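You operate a simulated robot arm through the tools that you are given. There is no shell and no other tool. Be economical: measure what you need, move in short steps, check, and stop when the job is done.

Carry out the task below with a simulated robot arm. There is one attempt and no reset: what you move stays moved.

## Task
Move the black coupler to the yellow port and run the pump at 3 bar.
Fine: pump off and its gauge at nought before the coupler moves; pump on after.

Only the result counts: the job must be done as asked and must still hold three seconds after the hand-in. Knocking over, shifting, dropping, spilling or breaking anything else fails it.

## Robot
A 6-joint arm with a fingered hand, hanging from a carriage that runs on a gantry, over the field with the corners [-2.599, 1.104], [-2.599, -0.176], [0.001, -0.176], [0.001, 1.104] (x, y) and turns from -6.248 to 5.742 rad about z. Base frame: it is fixed where the carriage stands at the start and does not move with it; the origin is on the floor, on the carriage's upright axis, x ahead of it, y to its left, z up; the surface under the hand at the start is at about z = 0.901. Units: m, rad, N and s.
With the tool pointing down near the work surface it reaches from about 0.1 to 0.68 m from the robot's upright axis, wherever it stands. Its first joint turns from -2.897 to 2.897 rad. Places, roughly: blue port [0.6, 0.1, 1]; line block [-3.4, -2.6, 0.9]; pump gauge [0.7, 0, 1.1]; pump switch [0.5, 0, 1]; yellow port [0.6, 0, 1]. Payload 4 kg.
The TCP is the grasp point between the finger pads, 0.03 m short of the fingertips. In the tool frame z runs along the fingers and y along their closing line. The gripper opens to 0.104 m. The gripper's body begins 0.035 m behind the TCP. The gripper is a hand of 5 fingers: y runs from the thumb to the fingers, the wrist lies at [-0.015, -0.113, -0.19] in the tool frame, and closing takes about 1.5 s.
Orientation is that of the tool frame in the base frame, as a unit quaternion [x, y, z, w]. With the fingers straight down and the wrist toward the robot, the tool's x, y and z point along [0, 1, 0], [1, 0, 0] and [0, 0, -1] of the base frame.

## Interface
- The arm moves only by the tool drive_tool. Its argument "motion" is text: rows parted by semicolons, each of 6 numbers parted by spaces: the shift along the tool's x, y, z in units of 25 mm (1.0 is 25 mm), then the turn, a rotation vector about the tool's x, y, z in units of 8 degrees (1.0 is 8 degrees). In form: dx dy dz ax ay az; .... A call has 1 to 12 rows; each row shifts and turns the commanded pose from where the row before left it, along the tool's axes as they then stand. "grip" is the finger opening in m, from 0 to 0.104, set as the call begins (left out, the last holds). A call with a number of a shift or a turn outside -1 to 1 is refused whole. A row lasts 0.2 s, in which the tool goes at most 0.05 m and 0.15 rad; a call with a longer step from one row to the next is refused whole, and so is a gripper value outside its range. Where a pose cannot be reached the arm comes as near as it can. A force on the tool above 40 N (or 10 N above the force at the start of the call, whichever is more), or a blocked arm, ends the call early, and 0.2 s more pass. Each finger travels about 0.045 m/s and halts on what it meets, pressing with about 25 N; the grip force reading is that of the motor and also rises with nothing between the fingers. The clock runs only during rows and for 0.2 s after the last one: add rows that do not move to give the fingers time. The reply holds the time, the measured pose of the TCP, the force on the tool along the base axes, the opening and the grip force, in the units named above and with some noise, with the torque about the TCP (base axes, N m) and any sound that the robot's microphone picked up.
- Cameras (640 x 400 px; columns grow to the right, rows downward): "scene" is now at [0.2652, -0.0067, 1.7763]; the picture's right is [-0.11, -0.99, 0.00], its down [-0.86, 0.10, -0.50] and it looks along [0.50, -0.06, -0.87] (base axes); focal length 247 px, centre (320, 200). "wrist" rides on the gripper at [0.06, -0.083, -0.12] in the tool frame; the picture's right is [-0.79, 0.29, -0.54], its down [-0.56, -0.71, 0.44] and it looks along [-0.26, 0.65, 0.72] (tool axes); focal length 234 px, centre (320, 200). There is no depth. A picture from a camera that has moved, and an enlarged one, comes with that camera's place and axes in the base frame and with its lens.
- grab_frame(camera): a new picture of that camera. It takes no simulated time.
- raise_lower(by): slides the trunk up (or, below 0, down) by that many m; the arm and the scene camera ride with it, the base frame stays. It gives what a move gives, with no picture.
- roll_base(legs): drives the robot by 1 to 6 legs, each [ahead, left, turn to the left] in m, m and rad, along the robot's own axes; the way and the turn of a leg run together, so that a leg with both is an arc; at most 1.5 m and 3.142 rad a leg. The arm and the cameras ride along, it lands a little off, and it stops where it bumps. It keeps to its track: a leg is cut to what the track allows. It gives what a move gives.
- move_fingers(index, middle, ring, little, thumb_bend, thumb_turn): sets how far each is bent, from 0 (flat) to 1 (curled in); at 0.3 the hand is open as for a grip, at 0.7 the pads meet at the TCP. One left out holds its place. A second passes; each finger stops where it meets its share of the squeeze, and holds until it gets a number again. A gripper value or a shape takes the hand back. It gives what a move gives, with no picture; readings hold the bend of each and the force on index, middle, ring, little, thumb and palm. thumb_turn goes from beside the hand (0) to across from the fingers (1), as for a grip.
- set_grasp(shape): the hand has 5 fingers and takes this shape, open, in about a second: jaw (thumb against the fingers, like two jaws); tri (thumb and two fingers); tip (a fingertip pinch); poke (one finger out to press); point (the index stretched); flat (the hand flat); cup (the hand cupped); fist (a fist). The gripper value then closes the fingers along that shape, each until it touches; the sizes above hold for jaw. It gives what a move gives, with no picture.
- pan_tilt(pan, tilt): turns the head with the scene camera to pan (to the left, within 2.705 rad either way) and tilt (down, from -0.506 to 1.204), counted from straight ahead of the robot. It gives what a move gives.
- enlarge(camera, box): a new picture of the part [left, top, right, bottom] of that camera's present view, enlarged. It takes no simulated time.
- job_done(): hands the job in; it is judged then, once.

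Go step by step. Nothing tells you exact positions but the pictures and the camera data: compare them with the known pose of the tool, close in by small moves and look again before you grip or let go. The budget is 120 turns and 78 pictures, counting those below and the enlarged ones. Unless the task says otherwise, let go and move clear before handing in.

The tools are called after "Call:" as a command line: name --argument value ..., lists and objects as JSON in quotes. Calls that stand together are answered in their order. drive_tool: Moves the arm, as the interface text tells. Its arguments: {"type":"object","properties":{"motion":{"type":"string"},"grip":{"type":"number"}},"required":["motion"]} The other tools are called the same way: raise_lower (by) slides the trunk up or down; set_grasp (shape) gives the hand a shape; move_fingers (index, middle, ring, little, thumb_bend, thumb_turn) moves the fingers one by one; roll_base (legs) drives the base; pan_tilt (pan, tilt) turns the head that bears the scene camera; grab_frame (camera) takes a picture; enlarge (camera, box) takes an enlarged picture of a part of a camera's view; job_done () hands the job in.

At the start:

```text
t: 0.0
ee_pos: [0.5427, -0.1084, 1.311]
ee_rot: [0.707, 0.707, 0.0, -0.001]
contact_force: [0.5, 0.0, 0.5]
wrist_torque: [-0.01, -0.02, -0.01]
width: 0.1032
grip_force: 0.0
shape: jaw
bend: [0.3, 0.3, 0.3, 0.3, 0.3, 0.97]
finger forces: [0.1, 0.0, 0.0, 0.1, 0.0, 0.1]
trunk travel left (down, up): [-0.5, 0.098]
robot x, y, heading: [0.0023, -0.0008, -0.004]
head pan, tilt: [-0.113, 1.047]
```

scene: 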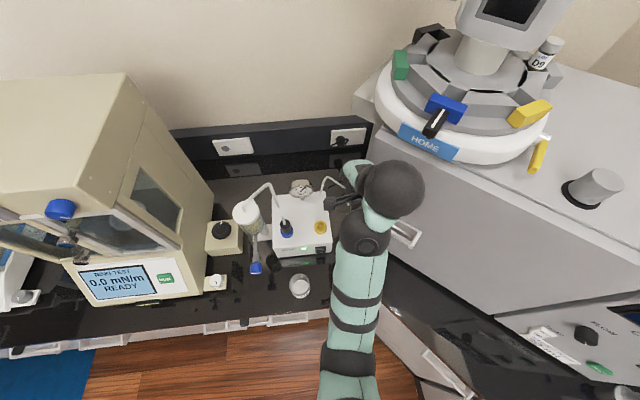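
wrist: 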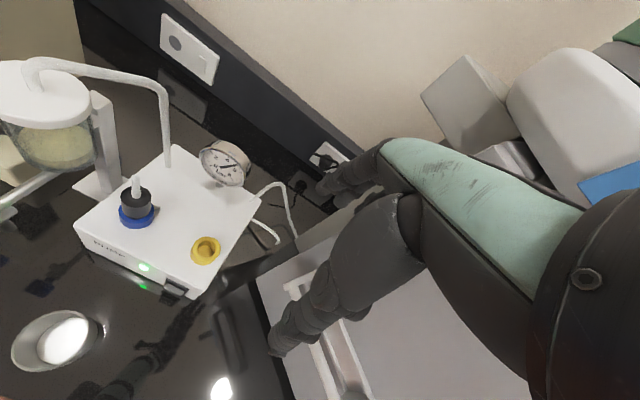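

I see the pump box with a black coupler on the blue port, an empty yellow port, a gauge, and a switch on the front face by a green lamp. I'll look closer first.

Call:
enlarge --camera "scene" --box '[220, 160, 380, 300]'

Call:
enlarge --camera "wrist" --box '[60, 120, 300, 320]'

```text
2.86 times, centred on (300, 230) of scene
camera zoom: at [0.2652, -0.0067, 1.7763], right [-0.11, -0.99, 0.0], down [-0.86, 0.1, -0.5], along [0.5, -0.06, -0.87], focal length 706 px, centre (377, 114)
```

zoom: 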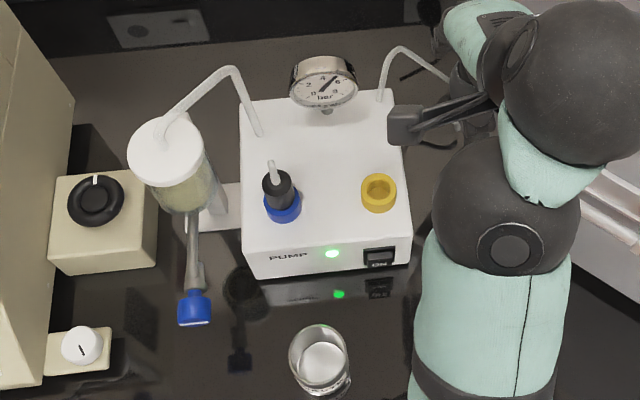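

```text
2.00 times, centred on (180, 220) of wrist
camera zoom: at [0.4587, -0.0476, 1.4285], right [0.29, -0.79, 0.54], down [-0.71, -0.56, -0.44], along [0.65, -0.26, -0.72], focal length 468 px, centre (600, 160)
```

zoom: 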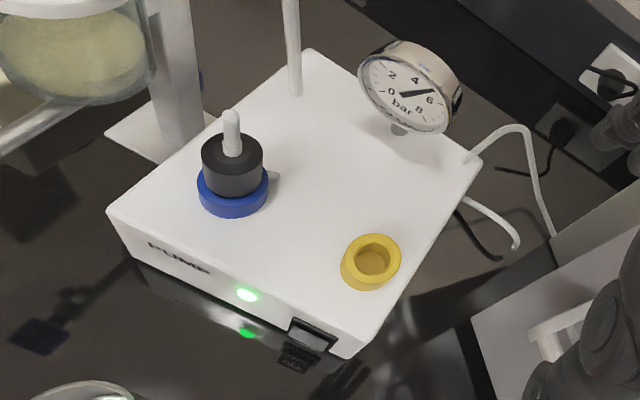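

The pump is on with the gauge reading about 5 bar. I need to find what sets the pressure, so I'm looking at the knobs nearby and around the room.

Call:
enlarge --camera "scene" --box '[200, 200, 280, 300]'

Call:
enlarge --camera "scene" --box '[520, 290, 640, 400]'

Call:
pan_tilt --pan -2.0 --tilt 0.5

Call:
grab_frame --camera "scene"

```text
4.00 times, centred on (240, 250) of scene
camera zoom: at [0.2652, -0.0067, 1.7763], right [-0.11, -0.99, 0.0], down [-0.86, 0.1, -0.5], along [0.5, -0.06, -0.87], focal length 988 px, centre (640, 0)
```

zoom: 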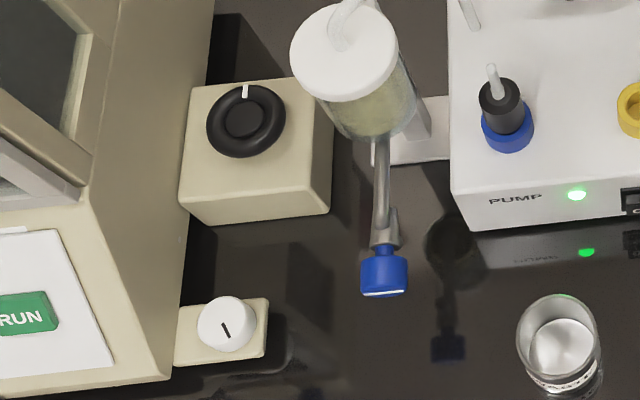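

```text
3.64 times, centred on (580, 345) of scene
camera zoom: at [0.2652, -0.0067, 1.7763], right [-0.11, -0.99, 0.0], down [-0.86, 0.1, -0.5], along [0.5, -0.06, -0.87], focal length 898 px, centre (-626, -327)
```

zoom: 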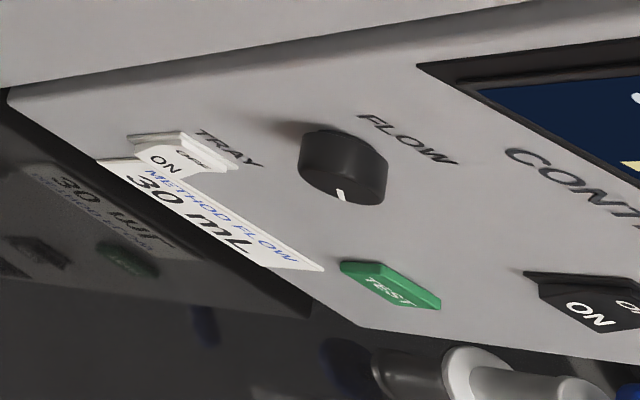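

```text
t: 1.9
ee_pos: [0.5432, -0.1082, 1.3104]
ee_rot: [0.707, 0.707, 0.0, 0.0]
contact_force: [0.5, -0.7, -0.9]
wrist_torque: [0.01, 0.02, -0.01]
width: 0.1039
grip_force: 0.0
shape: jaw
bend: [0.3, 0.3, 0.3, 0.3, 0.3, 0.97]
finger forces: [0.1, 0.0, 0.0, 0.1, 0.0, 0.0]
trunk travel left (down, up): [-0.5, 0.098]
robot x, y, heading: [0.002, -0.0011, -0.007]
head pan, tilt: [-2.0, 0.499]
```

```text
71 pictures are left
camera scene: at [0.1612, -0.0819, 1.8206], right [-0.91, 0.42, 0.0], down [0.2, 0.44, -0.88], along [-0.36, -0.8, -0.48], focal length 247 px, centre (320, 200)
```

scene: 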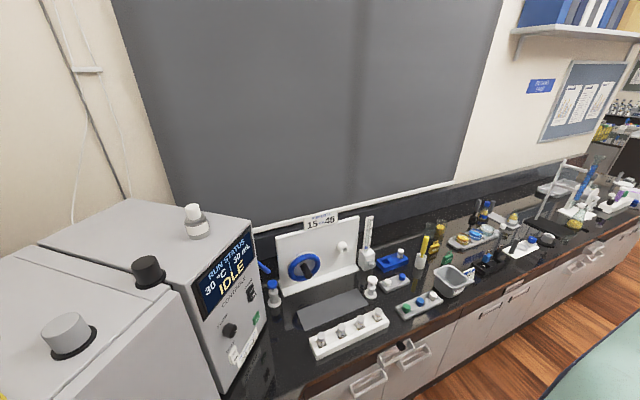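

The other benches belong to other gear; nothing near the pump besides the ports, gauge and switch looks like a regulator. I turn the head back, form the poke shape and look closely at switch and coupler.

Call:
pan_tilt --pan -0.05 --tilt 1.05

Call:
set_grasp --shape "poke"

Call:
enlarge --camera "wrist" --box '[130, 230, 230, 310]'

Call:
enlarge --camera "wrist" --box '[100, 150, 180, 250]'

Call:
grab_frame --camera "scene"

Call:
grab_frame --camera "wrist"

```text
t: 3.8
ee_pos: [0.5436, -0.1087, 1.3099]
ee_rot: [0.707, 0.707, 0.0, 0.001]
contact_force: [0.5, -0.5, -0.2]
wrist_torque: [-0.01, -0.01, 0.0]
width: 0.1035
grip_force: 0.2
shape: jaw
bend: [0.3, 0.3, 0.3, 0.3, 0.3, 0.97]
finger forces: [0.1, 0.0, 0.0, 0.0, 0.0, 0.0]
trunk travel left (down, up): [-0.5, 0.098]
robot x, y, heading: [-0.0021, -0.0003, 0.003]
head pan, tilt: [-0.051, 1.051]
```

```text
t: 4.7
ee_pos: [0.5433, -0.1086, 1.3104]
ee_rot: [0.707, 0.707, 0.0, 0.0]
contact_force: [0.4, 0.5, 0.1]
wrist_torque: [0.03, -0.01, -0.02]
width: 0.0
grip_force: 0.0
shape: poke
bend: [0.7, 0.7, 0.99, 0.99, 1.0, 1.0]
finger forces: [0.0, 0.0, 0.0, 0.0, 0.1, 0.1]
trunk travel left (down, up): [-0.5, 0.098]
robot x, y, heading: [0.0, 0.0001, 0.003]
head pan, tilt: [-0.051, 1.051]
```

```text
5.00 times, centred on (180, 270) of wrist
camera zoom: at [0.4587, -0.0476, 1.4285], right [0.29, -0.79, 0.54], down [-0.71, -0.56, -0.44], along [0.65, -0.26, -0.72], focal length 1171 px, centre (1020, -150)
```

zoom: 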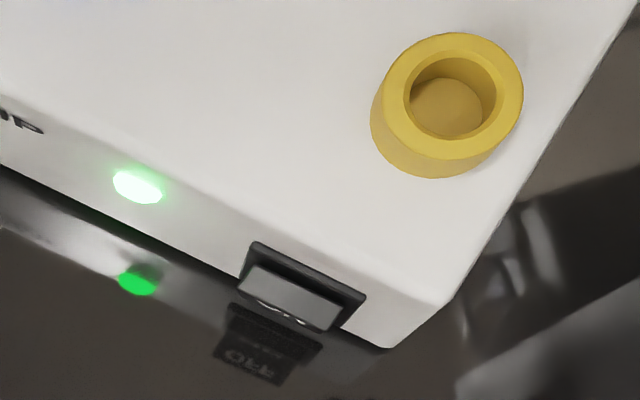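

```text
4.00 times, centred on (140, 200) of wrist
camera zoom: at [0.4587, -0.0476, 1.4285], right [0.29, -0.79, 0.54], down [-0.71, -0.56, -0.44], along [0.65, -0.26, -0.72], focal length 937 px, centre (1040, 200)
```

zoom: 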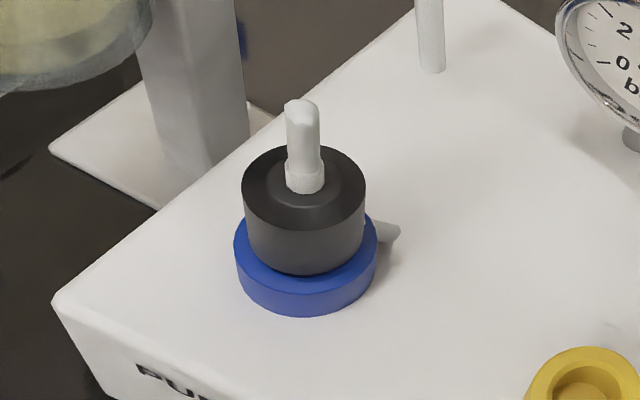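

```text
68 pictures are left
camera scene: at [0.2653, -0.0026, 1.7761], right [-0.05, -1.0, 0.0], down [-0.87, 0.04, -0.5], along [0.5, -0.03, -0.87], focal length 247 px, centre (320, 200)
```

scene: 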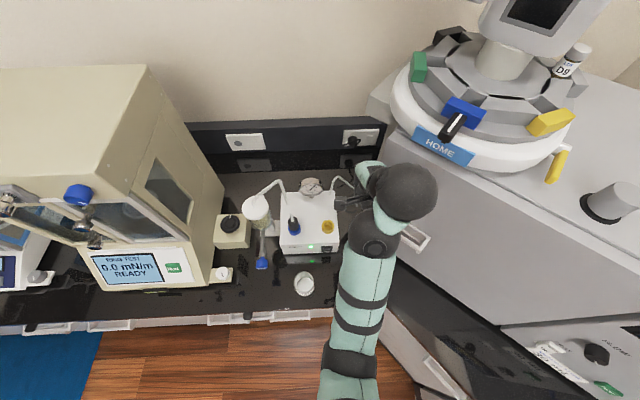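

```text
67 pictures are left
camera wrist: at [0.4587, -0.0476, 1.4285], right [0.29, -0.79, 0.54], down [-0.71, -0.56, -0.44], along [0.65, -0.26, -0.72], focal length 234 px, centre (320, 200)
```

wrist: 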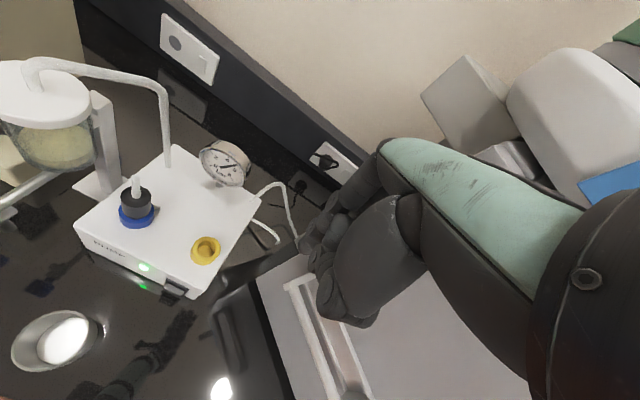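

The tip of the poke hand should be at about TCP +0.03 along z. I'll enlarge it to check and see the hand shape.

Call:
enlarge --camera "wrist" --box '[240, 160, 440, 340]'

Call:
enlarge --camera "scene" --box '[300, 150, 400, 260]'

Call:
enlarge --camera "scene" --box '[265, 170, 355, 265]'

```text
2.22 times, centred on (340, 250) of wrist
camera zoom: at [0.4587, -0.0476, 1.4285], right [0.29, -0.79, 0.54], down [-0.71, -0.56, -0.44], along [0.65, -0.26, -0.72], focal length 520 px, centre (276, 89)
```

zoom: 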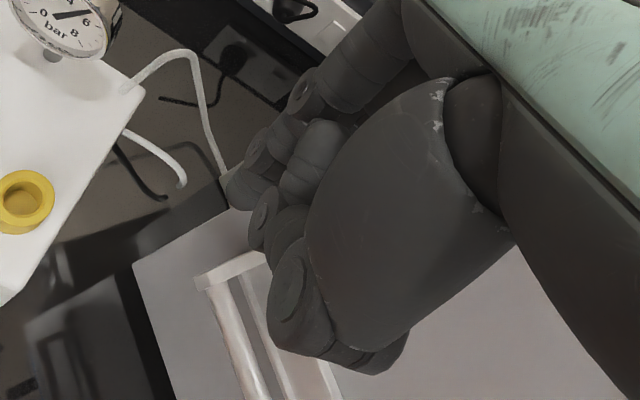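

```text
3.64 times, centred on (350, 205) of scene
camera zoom: at [0.2653, -0.0026, 1.7761], right [-0.05, -1.0, 0.0], down [-0.87, 0.04, -0.5], along [0.5, -0.03, -0.87], focal length 898 px, centre (211, 182)
```

zoom: 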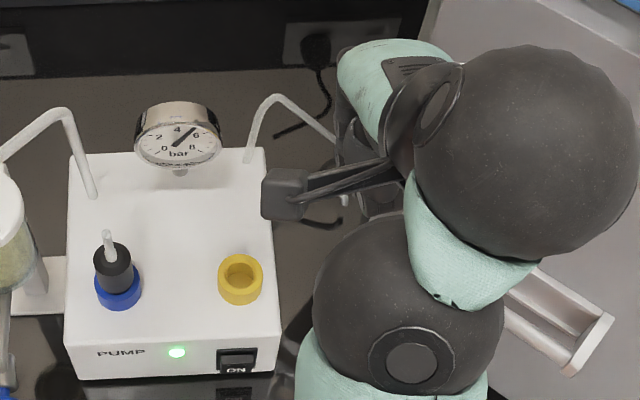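

```text
4.21 times, centred on (310, 218) of scene
camera zoom: at [0.2653, -0.0026, 1.7761], right [-0.05, -1.0, 0.0], down [-0.87, 0.04, -0.5], along [0.5, -0.03, -0.87], focal length 1040 px, centre (362, 126)
```

zoom: 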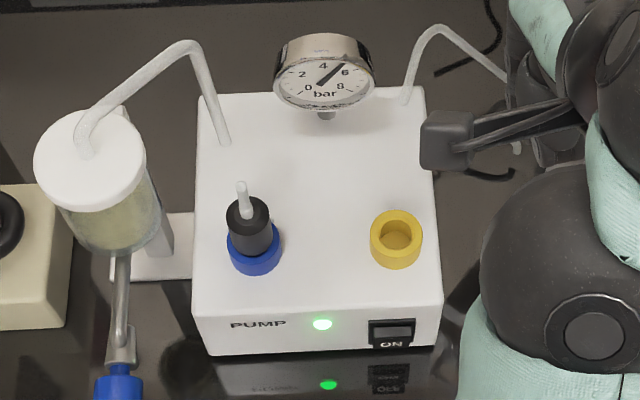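

I'd like a cleaner poker with more clearance, so I try the "point" shape and look at where the fingertip is.

Call:
set_grasp --shape "point"

Call:
enlarge --camera "wrist" --box '[200, 100, 440, 340]'

```text
t: 5.6
ee_pos: [0.5429, -0.1083, 1.3091]
ee_rot: [0.707, 0.707, 0.0, 0.0]
contact_force: [0.4, 0.1, -0.1]
wrist_torque: [-0.01, 0.02, 0.02]
width: 0.0
grip_force: 0.0
shape: point
bend: [0.2, 1.0, 1.0, 1.0, 0.98, 0.87]
finger forces: [0.0, 0.0, 0.0, 0.0, 0.0, 0.0]
trunk travel left (down, up): [-0.5, 0.098]
robot x, y, heading: [0.0027, 0.0, -0.003]
head pan, tilt: [-0.051, 1.051]
```

```text
1.67 times, centred on (320, 220) of wrist
camera zoom: at [0.4587, -0.0476, 1.4284], right [0.29, -0.79, 0.54], down [-0.71, -0.56, -0.44], along [0.65, -0.26, -0.72], focal length 390 px, centre (320, 167)
```

zoom: 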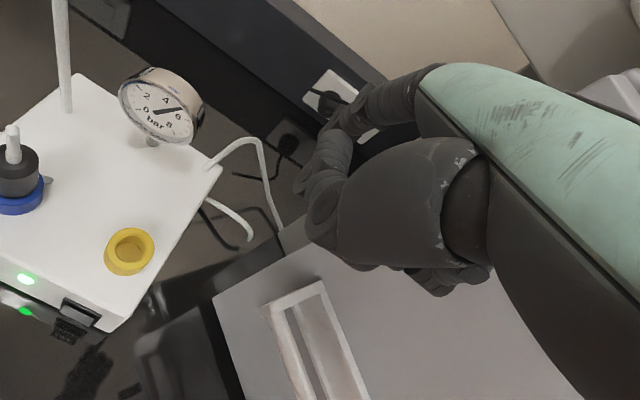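

I'll use poke. Now I move back to in front of the switch at a safe height and tilt the fingers forward 30°.

Call:
set_grasp --shape "poke"

Call:
drive_tool --motion "0.85 -1 1 0 0 0; 0.85 -1 1 0 0 0; 0.85 -1 1 0 0 0; 0 0 1 0 0 0; 0 0 1 0 0 0; 0 0 0 -0.94 0 0; 0 0 0 -0.94 0 0; 0 0 0 -0.94 0 0; 0 0 0 -0.94 0 0"

Call:
grab_frame --camera "wrist"

Call:
grab_frame --camera "scene"

```text
t: 6.5
ee_pos: [0.5416, -0.1086, 1.3092]
ee_rot: [0.707, 0.707, 0.0, 0.0]
contact_force: [-0.4, -0.7, -0.1]
wrist_torque: [-0.01, 0.0, 0.02]
width: 0.0
grip_force: 0.1
shape: poke
bend: [0.7, 0.7, 0.99, 0.99, 1.0, 1.0]
finger forces: [0.1, 0.0, 0.0, 0.0, 0.1, 0.0]
trunk travel left (down, up): [-0.5, 0.098]
robot x, y, heading: [0.001, -0.004, -0.001]
head pan, tilt: [-0.051, 1.051]
```

```text
t: 8.5
ee_pos: [0.4346, -0.0268, 1.2904]
ee_rot: [0.684, 0.683, 0.181, 0.182]
contact_force: [0.1, 0.1, 0.4]
wrist_torque: [0.02, 0.02, -0.01]
width: 0.0001
grip_force: 0.0
shape: poke
bend: [0.7, 0.7, 0.99, 0.99, 1.0, 1.0]
finger forces: [0.1, 0.0, 0.0, 0.0, 0.0, 0.1]
out of reach, approached as far as the arm can: row 7, 8, 9
trunk travel left (down, up): [-0.5, 0.098]
robot x, y, heading: [-0.0004, 0.0003, 0.001]
head pan, tilt: [-0.051, 1.051]
```

```text
62 pictures are left
camera wrist: at [0.304, 0.0344, 1.3528], right [-0.02, -0.79, 0.62], down [-0.4, -0.56, -0.73], along [0.92, -0.26, -0.3], focal length 234 px, centre (320, 200)
```

wrist: 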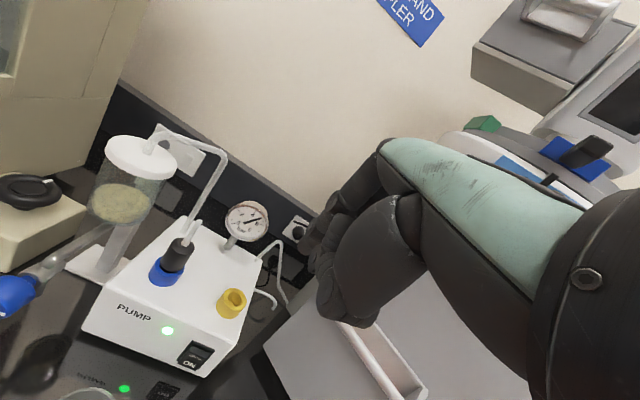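

```text
61 pictures are left
camera scene: at [0.2654, -0.0026, 1.776], right [-0.05, -1.0, 0.0], down [-0.87, 0.04, -0.5], along [0.5, -0.03, -0.87], focal length 247 px, centre (320, 200)
```

scene: 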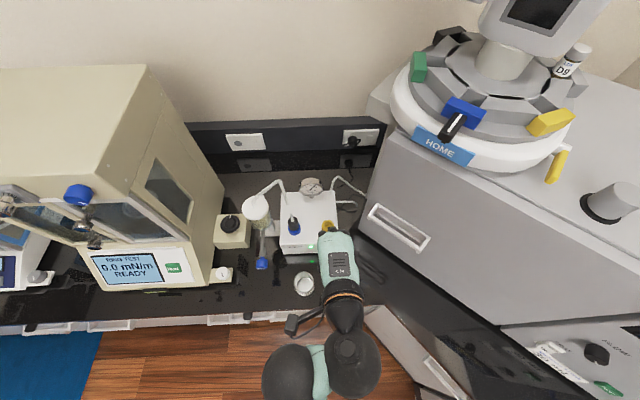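

The pose was too close to the robot to reach. I back the carriage away 0.12 m and lower the trunk, then see where the tool is. Estimates: switch ≈ (0.543,-0.043,0.958), yellow port ≈ (0.601,-0.048, top 1.02), coupler ≈ (0.605,0.066, top 1.06).

Call:
roll_base --legs '[[-0.12, 0, 0]]'

Call:
raise_lower --by -0.15

Call:
drive_tool --motion "0 0 0 0 0 0"

Call:
grab_frame --camera "scene"

```text
t: 9.7
ee_pos: [0.3185, -0.0264, 1.2899]
ee_rot: [0.684, 0.683, 0.18, 0.182]
contact_force: [0.3, 0.2, -0.3]
wrist_torque: [0.01, 0.0, 0.0]
width: 0.0
grip_force: 0.2
shape: poke
bend: [0.7, 0.7, 0.99, 0.99, 1.0, 1.0]
finger forces: [0.0, 0.0, 0.1, 0.0, 0.0, 0.0]
trunk travel left (down, up): [-0.5, 0.098]
robot x, y, heading: [-0.1185, 0.0001, -0.005]
head pan, tilt: [-0.051, 1.051]
```

```text
t: 11.4
ee_pos: [0.318, -0.0268, 1.1404]
ee_rot: [0.684, 0.683, 0.18, 0.181]
contact_force: [-0.7, -1.3, 0.2]
wrist_torque: [0.0, -0.02, 0.02]
width: 0.0
grip_force: 0.0
shape: poke
bend: [0.7, 0.7, 0.99, 0.99, 1.0, 1.0]
finger forces: [0.0, 0.0, 0.0, 0.0, 0.1, 0.0]
trunk travel left (down, up): [-0.35, 0.248]
robot x, y, heading: [-0.1191, -0.0011, 0.004]
head pan, tilt: [-0.051, 1.051]
```

```text
t: 11.8
ee_pos: [0.3167, -0.0263, 1.1408]
ee_rot: [0.683, 0.684, 0.18, 0.182]
contact_force: [0.2, 0.5, 0.4]
wrist_torque: [0.01, 0.03, -0.01]
width: 0.0
grip_force: 0.1
shape: poke
bend: [0.7, 0.7, 0.99, 0.99, 1.0, 1.0]
finger forces: [0.0, 0.0, 0.0, 0.0, 0.1, 0.1]
trunk travel left (down, up): [-0.35, 0.248]
robot x, y, heading: [-0.1163, -0.0, 0.006]
head pan, tilt: [-0.051, 1.051]
```

```text
60 pictures are left
camera scene: at [0.1462, -0.0023, 1.6261], right [-0.05, -1.0, 0.0], down [-0.87, 0.04, -0.5], along [0.5, -0.02, -0.87], focal length 247 px, centre (320, 200)
```

scene: 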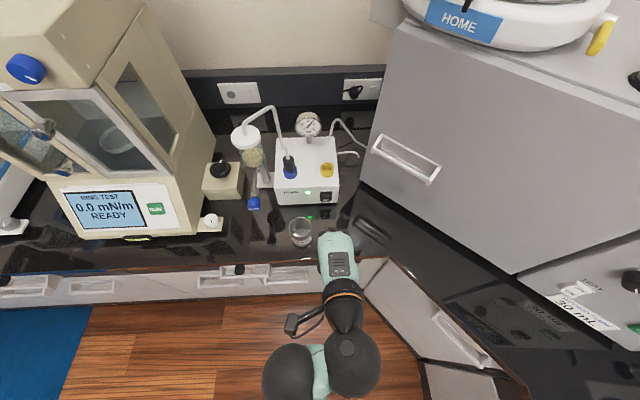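

The command follows the measured pose, so I yaw the hand 20° to keep clear of the beaker and approach the switch, still high.

Call:
drive_tool --motion "0 0 0 0 0.41 -0.725; 0 0 0 0 0.41 -0.725; 0 0 0 0 0.41 -0.725; -0.53 0.513 0.905 0 0 0; -0.53 0.513 0.905 0 0 0; -0.53 0.513 0.905 0 0 0; -0.53 0.513 0.905 0 0 0; -0.53 0.513 0.905 0 0 0; -0.53 0.513 0.905 0 0 0; 0 0 0 0 0 0"

Call:
grab_frame --camera "wrist"

Call:
grab_frame --camera "scene"

```text
t: 12.4
ee_pos: [0.3168, -0.0313, 1.1485]
ee_rot: [0.642, 0.724, 0.189, 0.17]
contact_force: [52.8, 3.6, -13.6]
wrist_torque: [-0.83, 1.46, -2.82]
width: 0.0
grip_force: 0.0
shape: poke
bend: [0.7, 0.7, 0.99, 0.99, 1.0, 1.0]
finger forces: [0.0, 0.1, 0.1, 0.1, 0.0, 0.0]
out of reach, approached as far as the arm can: row 1, 2
trunk travel left (down, up): [-0.35, 0.248]
robot x, y, heading: [-0.1173, -0.0037, 0.003]
head pan, tilt: [-0.051, 1.051]
stopped in row 2: the force on the tool passed its limit at 231 N (the readings are from after the stop); the commanded pose is now the measured one
```

```text
59 pictures are left
camera wrist: at [0.1783, 0.0141, 1.2098], right [0.08, -0.78, 0.62], down [-0.33, -0.6, -0.72], along [0.94, -0.15, -0.31], focal length 234 px, centre (320, 200)
```

wrist: 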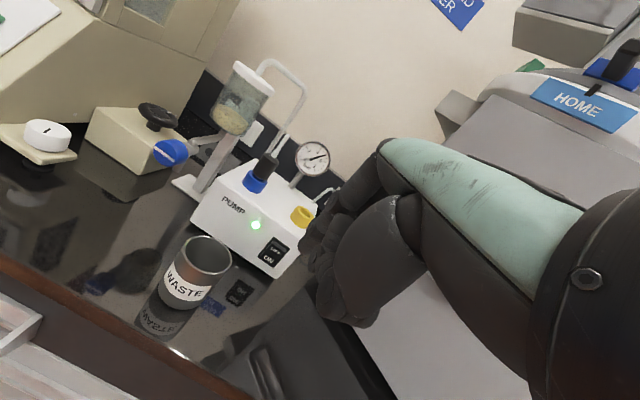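

```text
58 pictures are left
camera scene: at [0.146, -0.0021, 1.626], right [-0.05, -1.0, 0.0], down [-0.87, 0.04, -0.5], along [0.5, -0.02, -0.87], focal length 247 px, centre (320, 200)
```

scene: 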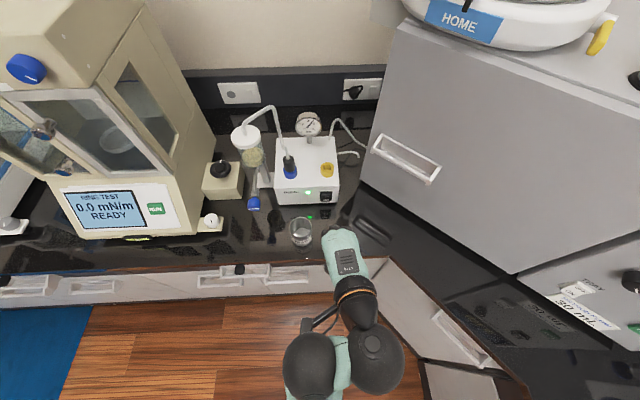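

The arm was folded too tightly against itself (nothing external touched). I extend forward first, then yaw.

Call:
drive_tool --motion "-0.3 0.88 0.88 0 0 0; -0.3 0.88 0.88 0 0 0; -0.3 0.88 0.88 0 0 0; -0.3 0.88 0.88 0 0 0; -0.3 0.88 0.88 0 0 0; 0 0 0 0 0 0"

Call:
enlarge --camera "wrist" --box '[160, 180, 360, 380]'

```text
t: 12.7
ee_pos: [0.3258, -0.0324, 1.1484]
ee_rot: [0.644, 0.723, 0.188, 0.168]
contact_force: [28.5, 1.8, -8.3]
wrist_torque: [-0.5, 0.73, -1.61]
width: 0.0002
grip_force: 0.2
shape: poke
bend: [0.7, 0.7, 0.99, 0.99, 1.0, 1.0]
finger forces: [0.1, 0.0, 0.0, 0.0, 0.0, 0.0]
out of reach, approached as far as the arm can: row 1
trunk travel left (down, up): [-0.35, 0.248]
robot x, y, heading: [-0.1205, -0.0008, 0.009]
head pan, tilt: [-0.051, 1.051]
stopped in row 1: the force on the tool passed its limit at 75 N (the readings are from after the stop); the commanded pose is now the measured one
```

```text
2.00 times, centred on (260, 280) of wrist
camera zoom: at [0.187, 0.0133, 1.2113], right [0.08, -0.78, 0.62], down [-0.34, -0.6, -0.72], along [0.94, -0.15, -0.31], focal length 468 px, centre (440, 40)
```

zoom: 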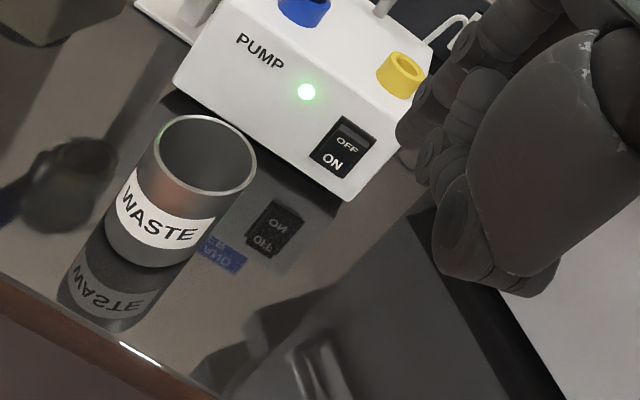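

The switch reads OFF on its upper half, ON on its lower; I'll press the upper half. The contact is easing as I move forward, so I continue.

Call:
drive_tool --motion "0 0.5 0.3 0 0 0; 0 0.5 0.3 0 0 0; 0 0.5 0.3 0 0 0; 0 0.5 0.3 0 0 0; 0 0.5 0.3 0 0 0; 0 0.5 0.3 0 0 0"

```text
t: 14.1
ee_pos: [0.3963, -0.0172, 1.1772]
ee_rot: [0.643, 0.724, 0.186, 0.167]
contact_force: [0.6, 0.5, -1.0]
wrist_torque: [0.01, -0.01, 0.02]
width: 0.0001
grip_force: 0.0
shape: poke
bend: [0.7, 0.7, 0.99, 0.99, 1.0, 1.0]
finger forces: [0.0, 0.0, 0.0, 0.0, 0.0, 0.0]
out of reach, approached as far as the arm can: row 1, 2, 3, 4, 5, 6
trunk travel left (down, up): [-0.35, 0.248]
robot x, y, heading: [-0.1188, -0.0038, 0.002]
head pan, tilt: [-0.051, 1.051]
```

Call:
drive_tool --motion "-0.35 0.07 0.79 0 0 0; -0.35 0.07 0.79 0 0 0; -0.35 0.07 0.79 0 0 0; -0.35 0.07 0.79 0 0 0; -0.35 0.07 0.79 0 0 0; -0.35 0.07 0.79 0 0 0; 0 0 0 0 0 0"

Call:
grab_frame --camera "scene"

```text
t: 15.6
ee_pos: [0.4027, -0.0319, 1.1825]
ee_rot: [0.645, 0.722, 0.187, 0.169]
contact_force: [18.8, 1.7, -6.4]
wrist_torque: [-0.47, 0.37, -1.27]
width: 0.0
grip_force: 0.0
shape: poke
bend: [0.7, 0.7, 0.99, 0.99, 1.0, 1.0]
finger forces: [0.1, 0.0, 0.0, 0.1, 0.0, 0.0]
out of reach, approached as far as the arm can: row 1, 2, 3, 4, 5, 6
trunk travel left (down, up): [-0.35, 0.248]
robot x, y, heading: [-0.116, -0.0017, 0.001]
head pan, tilt: [-0.051, 1.051]
stopped in row 7: the force on the tool passed its limit at 42 N (the readings are from after the stop); the commanded pose is now the measured one
```

```text
56 pictures are left
camera scene: at [0.1461, -0.0022, 1.6261], right [-0.05, -1.0, 0.0], down [-0.87, 0.04, -0.5], along [0.5, -0.02, -0.87], focal length 247 px, centre (320, 200)
```

scene: 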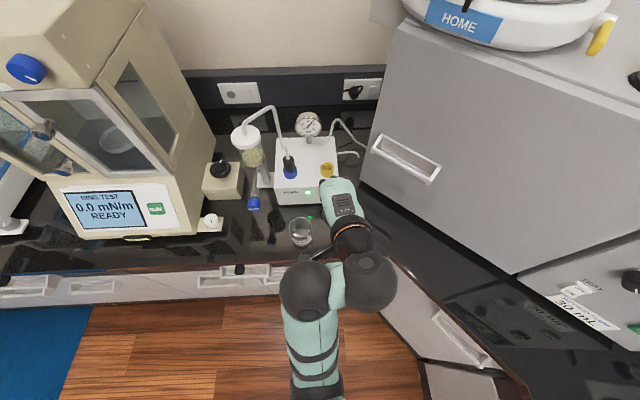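

The elbow is folded against the wrist bracket; a more extended arm should fix that. I back the carriage off further and extend forward.

Call:
roll_base --legs '[[-0.13, 0, 0]]'

Call:
drive_tool --motion "0 0.8 0.46 0 0 0; 0 0.8 0.46 0 0 0; 0 0.8 0.46 0 0 0; 0 0.8 0.46 0 0 0; 0 0.8 0.46 0 0 0; 0 0 0 0 0 0"

```text
t: 16.9
ee_pos: [0.2728, -0.0292, 1.182]
ee_rot: [0.643, 0.723, 0.186, 0.168]
contact_force: [31.3, 4.3, -9.6]
wrist_torque: [-0.83, 0.68, -2.25]
width: 0.0
grip_force: 0.1
shape: poke
bend: [0.7, 0.7, 0.99, 0.99, 1.0, 1.0]
finger forces: [0.0, 0.0, 0.0, 0.1, 0.1, 0.1]
trunk travel left (down, up): [-0.35, 0.248]
robot x, y, heading: [-0.2491, -0.0007, 0.003]
head pan, tilt: [-0.051, 1.051]
```

```text
t: 18.3
ee_pos: [0.3461, -0.0079, 1.2321]
ee_rot: [0.643, 0.724, 0.185, 0.167]
contact_force: [0.7, 0.8, 0.3]
wrist_torque: [-0.02, 0.0, -0.01]
width: 0.0
grip_force: 0.1
shape: poke
bend: [0.7, 0.7, 0.99, 0.99, 1.0, 1.0]
finger forces: [0.1, 0.0, 0.0, 0.1, 0.0, 0.0]
out of reach, approached as far as the arm can: row 1, 2, 3, 4, 5
trunk travel left (down, up): [-0.35, 0.248]
robot x, y, heading: [-0.2478, 0.0009, 0.006]
head pan, tilt: [-0.051, 1.051]
```

The limit is that low poses with this tilt need a lower shoulder. I shift right a bit and lower the trunk.

Call:
drive_tool --motion "-0.75 0 0 0 0 0; -0.75 0 0 0 0 0; -0.75 0 0 0 0 0; 0 0 0 0 0 0"

Call:
raise_lower --by -0.18

Call:
grab_frame --camera "scene"

Call:
grab_frame --camera "wrist"

```text
t: 18.8
ee_pos: [0.3444, -0.0349, 1.2364]
ee_rot: [0.647, 0.72, 0.185, 0.168]
contact_force: [22.3, 1.9, -7.2]
wrist_torque: [-0.38, 0.52, -1.23]
width: 0.0001
grip_force: 0.1
shape: poke
bend: [0.7, 0.7, 0.99, 0.99, 1.0, 1.0]
finger forces: [0.0, 0.0, 0.0, 0.0, 0.0, 0.0]
out of reach, approached as far as the arm can: row 1, 2
trunk travel left (down, up): [-0.35, 0.248]
robot x, y, heading: [-0.2505, 0.0002, 0.008]
head pan, tilt: [-0.051, 1.051]
stopped in row 2: the force on the tool passed its limit at 77 N (the readings are from after the stop); the commanded pose is now the measured one
```

```text
t: 20.2
ee_pos: [0.3451, -0.0335, 1.1008]
ee_rot: [0.648, 0.72, 0.184, 0.167]
contact_force: [18.9, 3.9, -5.5]
wrist_torque: [-0.53, 0.36, -1.36]
width: 0.0002
grip_force: 0.2
shape: poke
bend: [0.7, 0.7, 0.99, 0.99, 1.0, 1.0]
finger forces: [0.0, 0.0, 0.0, 0.1, 0.0, 0.0]
trunk travel left (down, up): [-0.216, 0.382]
robot x, y, heading: [-0.2476, -0.0013, 0.008]
head pan, tilt: [-0.051, 1.051]
stopped: the force on the tool passed its limit at 40 N (the readings are from after the stop); the commanded pose is now the measured one
```

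```text
55 pictures are left
camera scene: at [0.0183, -0.0013, 1.4915], right [-0.04, -1.0, 0.0], down [-0.87, 0.04, -0.5], along [0.5, -0.02, -0.87], focal length 247 px, centre (320, 200)
```

scene: 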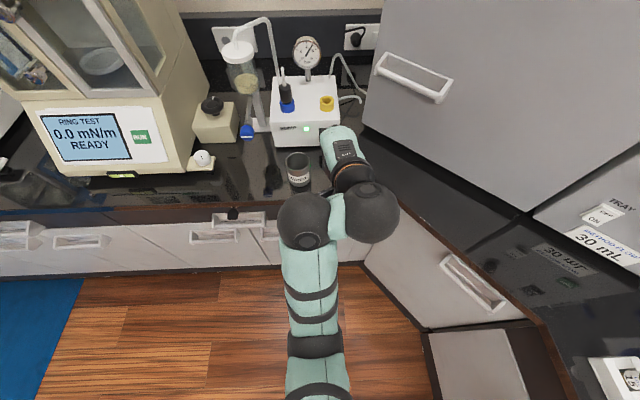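

```text
54 pictures are left
camera wrist: at [0.2078, 0.0132, 1.1652], right [0.07, -0.78, 0.62], down [-0.35, -0.6, -0.72], along [0.94, -0.16, -0.32], focal length 234 px, centre (320, 200)
```

wrist: 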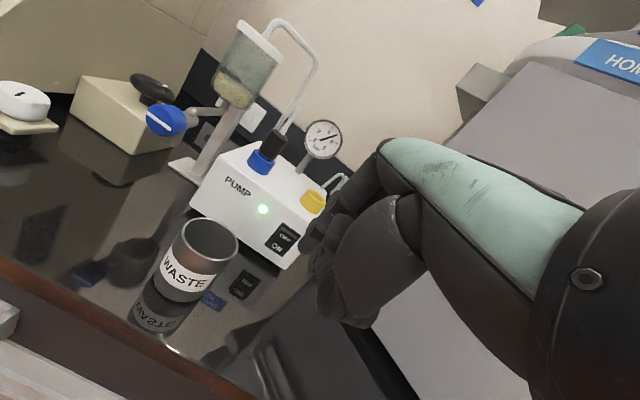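

The wrist bracket rubs the elbow in this tilted pose. I'll undo the tilt and use the stretched index with the tool upright instead.

Call:
drive_tool --motion "0 0.3 0 0.5 0 0; 0 0.3 0 0.9 0 0; 0 0 0 0.9 0 0; 0 0 0 0.9 0 0; 0 0 0 0.5 0 0; 0 0 0 0 0 0.75; 0 0 0 0 0 0"

Call:
set_grasp --shape "point"

Call:
grab_frame --camera "scene"

Call:
grab_frame --camera "wrist"

```text
t: 21.8
ee_pos: [0.3582, -0.033, 1.1091]
ee_rot: [0.707, 0.707, -0.007, -0.003]
contact_force: [0.4, -0.2, 0.3]
wrist_torque: [-0.01, 0.0, 0.0]
width: 0.0002
grip_force: 0.1
shape: poke
bend: [0.7, 0.7, 0.99, 0.99, 1.0, 1.0]
finger forces: [0.1, 0.0, 0.0, 0.1, 0.0, 0.1]
trunk travel left (down, up): [-0.216, 0.382]
robot x, y, heading: [-0.2494, 0.0006, 0.006]
head pan, tilt: [-0.051, 1.051]
```

```text
t: 22.7
ee_pos: [0.3588, -0.0324, 1.1094]
ee_rot: [0.707, 0.708, -0.005, -0.003]
contact_force: [0.0, -0.3, 0.3]
wrist_torque: [-0.01, 0.01, -0.01]
width: 0.0
grip_force: 0.1
shape: point
bend: [0.2, 1.0, 1.0, 1.0, 0.98, 0.87]
finger forces: [0.0, 0.1, 0.1, 0.1, 0.1, 0.1]
trunk travel left (down, up): [-0.216, 0.382]
robot x, y, heading: [-0.2454, -0.002, 0.005]
head pan, tilt: [-0.051, 1.051]
```

```text
53 pictures are left
camera scene: at [0.0182, -0.0013, 1.4922], right [-0.04, -1.0, 0.0], down [-0.87, 0.04, -0.5], along [0.5, -0.02, -0.87], focal length 247 px, centre (320, 200)
```

scene: 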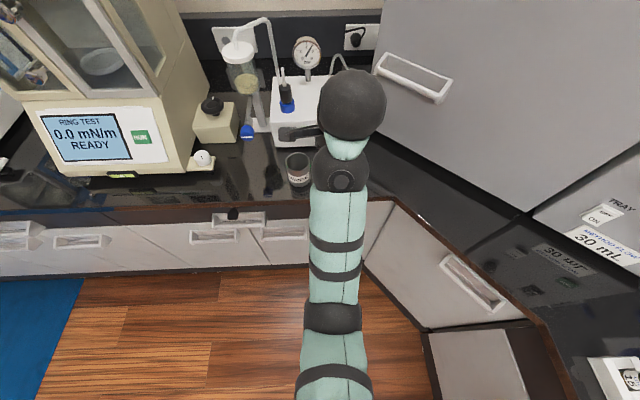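

```text
52 pictures are left
camera wrist: at [0.2754, 0.0286, 1.2285], right [0.3, -0.79, 0.54], down [-0.71, -0.56, -0.42], along [0.64, -0.26, -0.72], focal length 234 px, centre (320, 200)
```

wrist: 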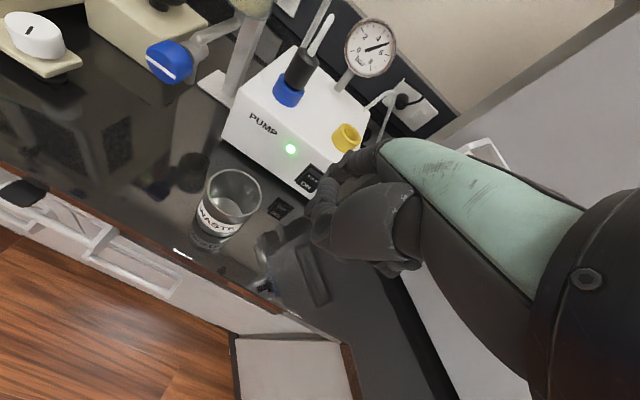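

Call:
enlarge --camera "wrist" --box '[260, 120, 420, 290]'

Call:
move_fingers --index 0

Call:
enlarge --camera "wrist" --box '[260, 120, 420, 290]'

```text
2.35 times, centred on (340, 205) of wrist
camera zoom: at [0.2754, 0.0286, 1.2285], right [0.3, -0.79, 0.54], down [-0.71, -0.56, -0.42], along [0.64, -0.26, -0.72], focal length 551 px, centre (273, 188)
```

zoom: 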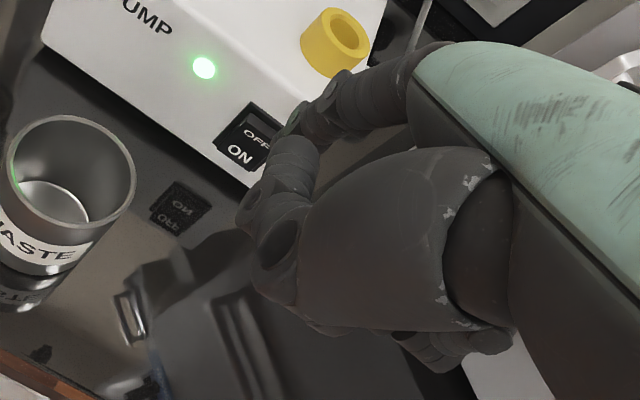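

```text
t: 23.7
ee_pos: [0.3573, -0.0322, 1.1093]
ee_rot: [0.708, 0.706, -0.006, -0.003]
contact_force: [0.3, 0.5, 0.9]
wrist_torque: [0.03, 0.03, -0.01]
width: 0.0503
grip_force: 0.0
shape: fingers
bend: [0.0, 1.0, 1.0, 1.0, 0.98, 0.87]
finger forces: [0.1, 0.1, 0.0, 0.0, 0.1, 0.0]
trunk travel left (down, up): [-0.216, 0.382]
robot x, y, heading: [-0.2502, -0.0054, 0.012]
head pan, tilt: [-0.051, 1.051]
```

```text
2.35 times, centred on (340, 205) of wrist
camera zoom: at [0.2754, 0.0286, 1.2285], right [0.3, -0.79, 0.54], down [-0.71, -0.56, -0.42], along [0.64, -0.26, -0.72], focal length 551 px, centre (273, 188)
```

zoom: 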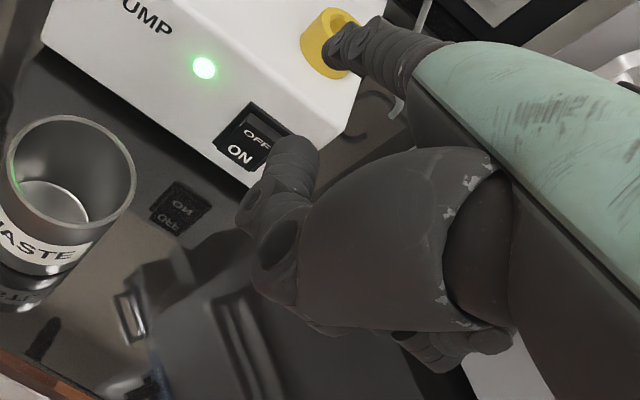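

The index at bend 0 points forward and down, with its tip about (0.007, 0.14, 0.02) in the tool frame. I descend in front of the switch and check.

Call:
drive_tool --motion "-0.2 0 0.7 0 0 0; -0.2 0 0.7 0 0 0; -0.2 0 0.7 0 0 0; -0.1 0 0.7 0 0 0; 0 0 0.4 0 0 0; 0 0 0 0 0 0"

Call:
enlarge --camera "wrist" --box '[200, 80, 440, 280]'

Call:
enlarge --camera "scene" --box '[220, 60, 420, 200]'

```text
t: 25.1
ee_pos: [0.3572, -0.0508, 1.0299]
ee_rot: [0.707, 0.707, -0.006, -0.002]
contact_force: [0.2, -0.5, -0.5]
wrist_torque: [-0.02, -0.03, 0.02]
width: 0.05
grip_force: 0.1
shape: fingers
bend: [0.0, 1.0, 1.0, 1.0, 0.98, 0.87]
finger forces: [0.0, 0.1, 0.0, 0.1, 0.0, 0.0]
trunk travel left (down, up): [-0.216, 0.382]
robot x, y, heading: [-0.2471, -0.0017, 0.004]
head pan, tilt: [-0.051, 1.051]
```

```text
2.00 times, centred on (320, 180) of wrist
camera zoom: at [0.2747, 0.0113, 1.1484], right [0.3, -0.79, 0.54], down [-0.71, -0.56, -0.42], along [0.64, -0.26, -0.72], focal length 468 px, centre (320, 240)
```

zoom: 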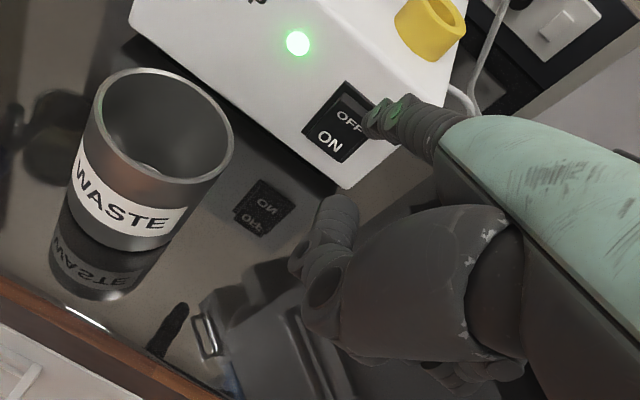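

```text
2.86 times, centred on (320, 130) of scene
camera zoom: at [0.0182, -0.0013, 1.4922], right [-0.04, -1.0, 0.0], down [-0.87, 0.04, -0.5], along [0.5, -0.02, -0.87], focal length 706 px, centre (320, 400)
```

zoom: 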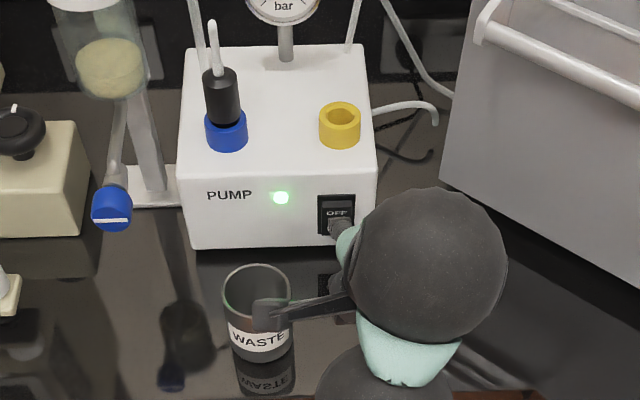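

The tip is roughly at (0.49,-0.045,0.99), slightly above and before the switch. I lower 2 cm, advance a bit and check.

Call:
drive_tool --motion "0 0 0.4 0 0 0; 0 0 0.4 0 0 0; 0 0.5 0 0 0 0; 0 0.5 0 0 0 0; 0 0 0 0 0 0"

Call:
enlarge --camera "wrist" --box '[300, 60, 420, 160]'

Call:
enlarge --camera "scene" --box '[270, 90, 390, 180]'

```text
t: 26.3
ee_pos: [0.3821, -0.0491, 1.0083]
ee_rot: [0.706, 0.708, -0.007, -0.003]
contact_force: [-1.3, -0.2, 0.3]
wrist_torque: [0.01, -0.02, 0.0]
width: 0.0503
grip_force: 0.0
shape: fingers
bend: [0.0, 1.0, 1.0, 1.0, 0.98, 0.87]
finger forces: [0.0, 0.0, 0.0, 0.0, 0.0, 0.0]
trunk travel left (down, up): [-0.216, 0.382]
robot x, y, heading: [-0.2455, -0.0019, 0.01]
head pan, tilt: [-0.051, 1.051]
```

```text
4.00 times, centred on (360, 110) of wrist
camera zoom: at [0.2995, 0.0112, 1.1277], right [0.3, -0.79, 0.54], down [-0.71, -0.56, -0.42], along [0.64, -0.26, -0.72], focal length 937 px, centre (160, 560)
```

zoom: 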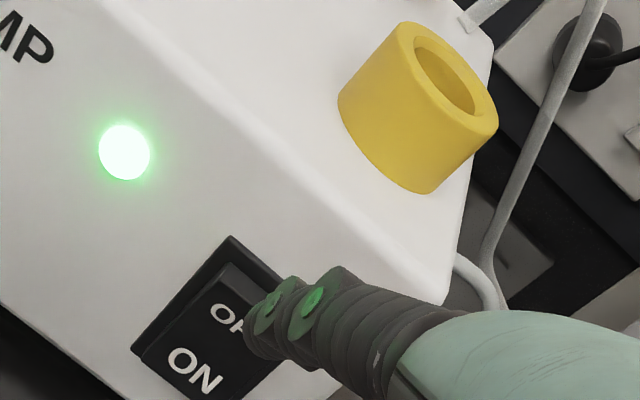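

```text
4.44 times, centred on (330, 135) of scene
camera zoom: at [0.0182, -0.0013, 1.4922], right [-0.04, -1.0, 0.0], down [-0.87, 0.04, -0.5], along [0.5, -0.02, -0.87], focal length 1098 px, centre (276, 489)
```

zoom: 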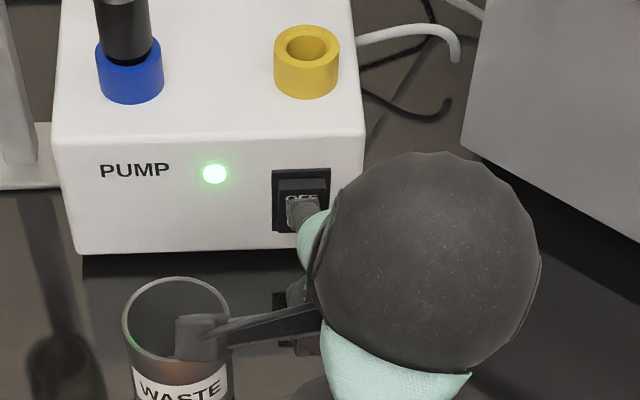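

The tip is lined up with the OFF half. I press forward in small steps.

Call:
drive_tool --motion "0 0.2 0 0 0 0; 0 0.2 0 0 0 0; 0 0.2 0 0 0 0; 0 0.2 0 0 0 0"

Call:
enlarge --camera "wrist" --box '[280, 60, 420, 170]'

```text
t: 27.3
ee_pos: [0.4016, -0.0496, 1.0077]
ee_rot: [0.707, 0.708, -0.006, -0.002]
contact_force: [-0.2, -0.2, 0.2]
wrist_torque: [-0.02, 0.03, 0.02]
width: 0.0504
grip_force: 0.1
shape: fingers
bend: [0.0, 1.0, 1.0, 1.0, 0.98, 0.87]
finger forces: [0.0, 0.0, 0.1, 0.0, 0.0, 0.1]
trunk travel left (down, up): [-0.216, 0.382]
robot x, y, heading: [-0.2458, 0.0007, 0.003]
head pan, tilt: [-0.051, 1.051]
```

```text
3.64 times, centred on (350, 115) of wrist
camera zoom: at [0.3192, 0.0115, 1.1276], right [0.3, -0.79, 0.54], down [-0.71, -0.56, -0.42], along [0.64, -0.26, -0.72], focal length 852 px, centre (211, 509)
```

zoom: 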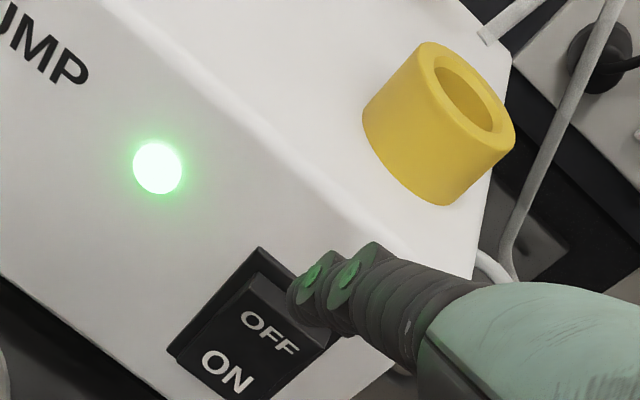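

Call:
enlarge --camera "scene" --box '[300, 110, 360, 160]'

```text
8.00 times, centred on (330, 135) of scene
camera zoom: at [0.0182, -0.0013, 1.4922], right [-0.04, -1.0, 0.0], down [-0.87, 0.04, -0.5], along [0.5, -0.02, -0.87], focal length 1976 px, centre (240, 720)
```

zoom: 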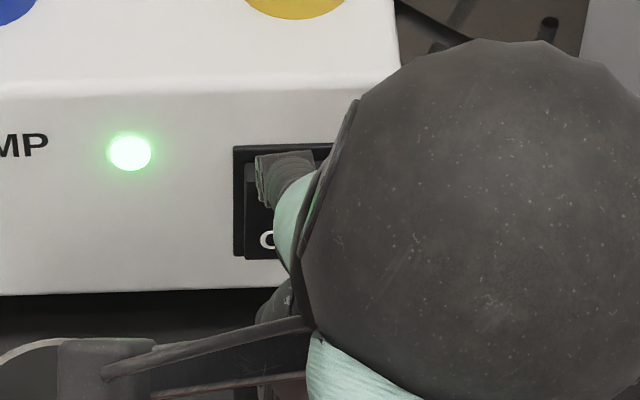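

The tip is at about z 0.986, a bit high (OFF half is centred at z≈0.972). I back off, lower 15 mm, and press again.

Call:
drive_tool --motion "0 -0.5 0 0 0 0; -0.15 0 0.6 0 0 0; 0 0.3 0 0 0 0; 0 0.2 0 0 0 0; 0 0.2 0 0 0 0; 0 0.1 0 0 0 0; 0 0.1 0 0 0 0"

Call:
enlarge --camera "wrist" --box '[280, 60, 420, 170]'

```text
t: 28.9
ee_pos: [0.4119, -0.0551, 0.9931]
ee_rot: [0.707, 0.707, -0.006, -0.003]
contact_force: [0.4, 0.4, -0.5]
wrist_torque: [0.0, 0.01, 0.0]
width: 0.0506
grip_force: 0.1
shape: fingers
bend: [0.0, 1.0, 1.0, 1.0, 0.98, 0.87]
finger forces: [0.0, 0.0, 0.1, 0.0, 0.0, 0.0]
trunk travel left (down, up): [-0.216, 0.382]
robot x, y, heading: [-0.2509, -0.0031, 0.006]
head pan, tilt: [-0.051, 1.051]
```

```text
3.64 times, centred on (350, 115) of wrist
camera zoom: at [0.329, 0.0072, 1.1129], right [0.3, -0.79, 0.54], down [-0.71, -0.56, -0.42], along [0.64, -0.26, -0.72], focal length 852 px, centre (211, 509)
```

zoom: 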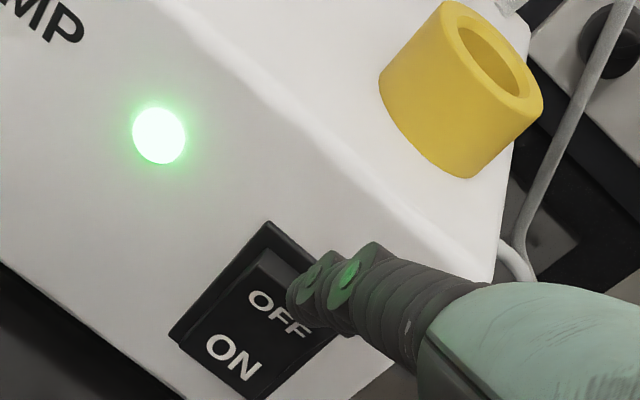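

Call:
drive_tool --motion "0 -0.2 0.35 0 0 0; 0 0.2 0 0 0 0; 0 0.15 0 0 0 0; 0 0.15 0 0 0 0; 0 0.15 0 0 0 0; 0 0.15 0 0 0 0"

Call:
enlarge --camera "wrist" --box '[260, 40, 420, 170]'

```text
t: 30.3
ee_pos: [0.4232, -0.053, 0.9848]
ee_rot: [0.708, 0.706, -0.008, -0.001]
contact_force: [0.2, -0.2, 0.5]
wrist_torque: [-0.01, -0.04, 0.0]
width: 0.05
grip_force: 0.2
shape: fingers
bend: [0.0, 1.0, 1.0, 1.0, 0.98, 0.87]
finger forces: [0.0, 0.0, 0.0, 0.0, 0.1, 0.0]
out of reach, approached as far as the arm can: row 5, 6
trunk travel left (down, up): [-0.216, 0.382]
robot x, y, heading: [-0.2469, 0.0018, 0.008]
head pan, tilt: [-0.051, 1.051]
```

```text
3.08 times, centred on (340, 105) of wrist
camera zoom: at [0.3402, 0.0101, 1.1036], right [0.29, -0.78, 0.55], down [-0.71, -0.56, -0.42], along [0.64, -0.27, -0.72], focal length 720 px, centre (258, 492)
```

zoom: 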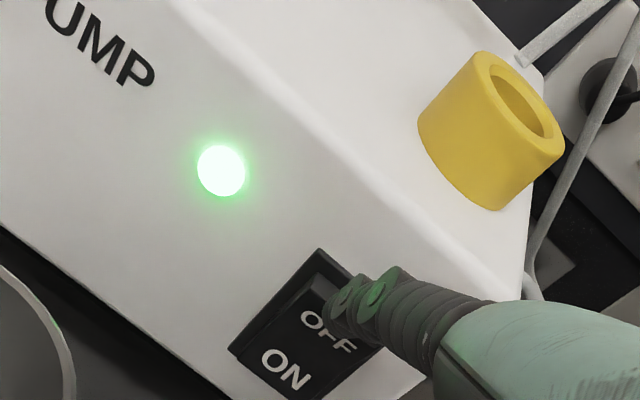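

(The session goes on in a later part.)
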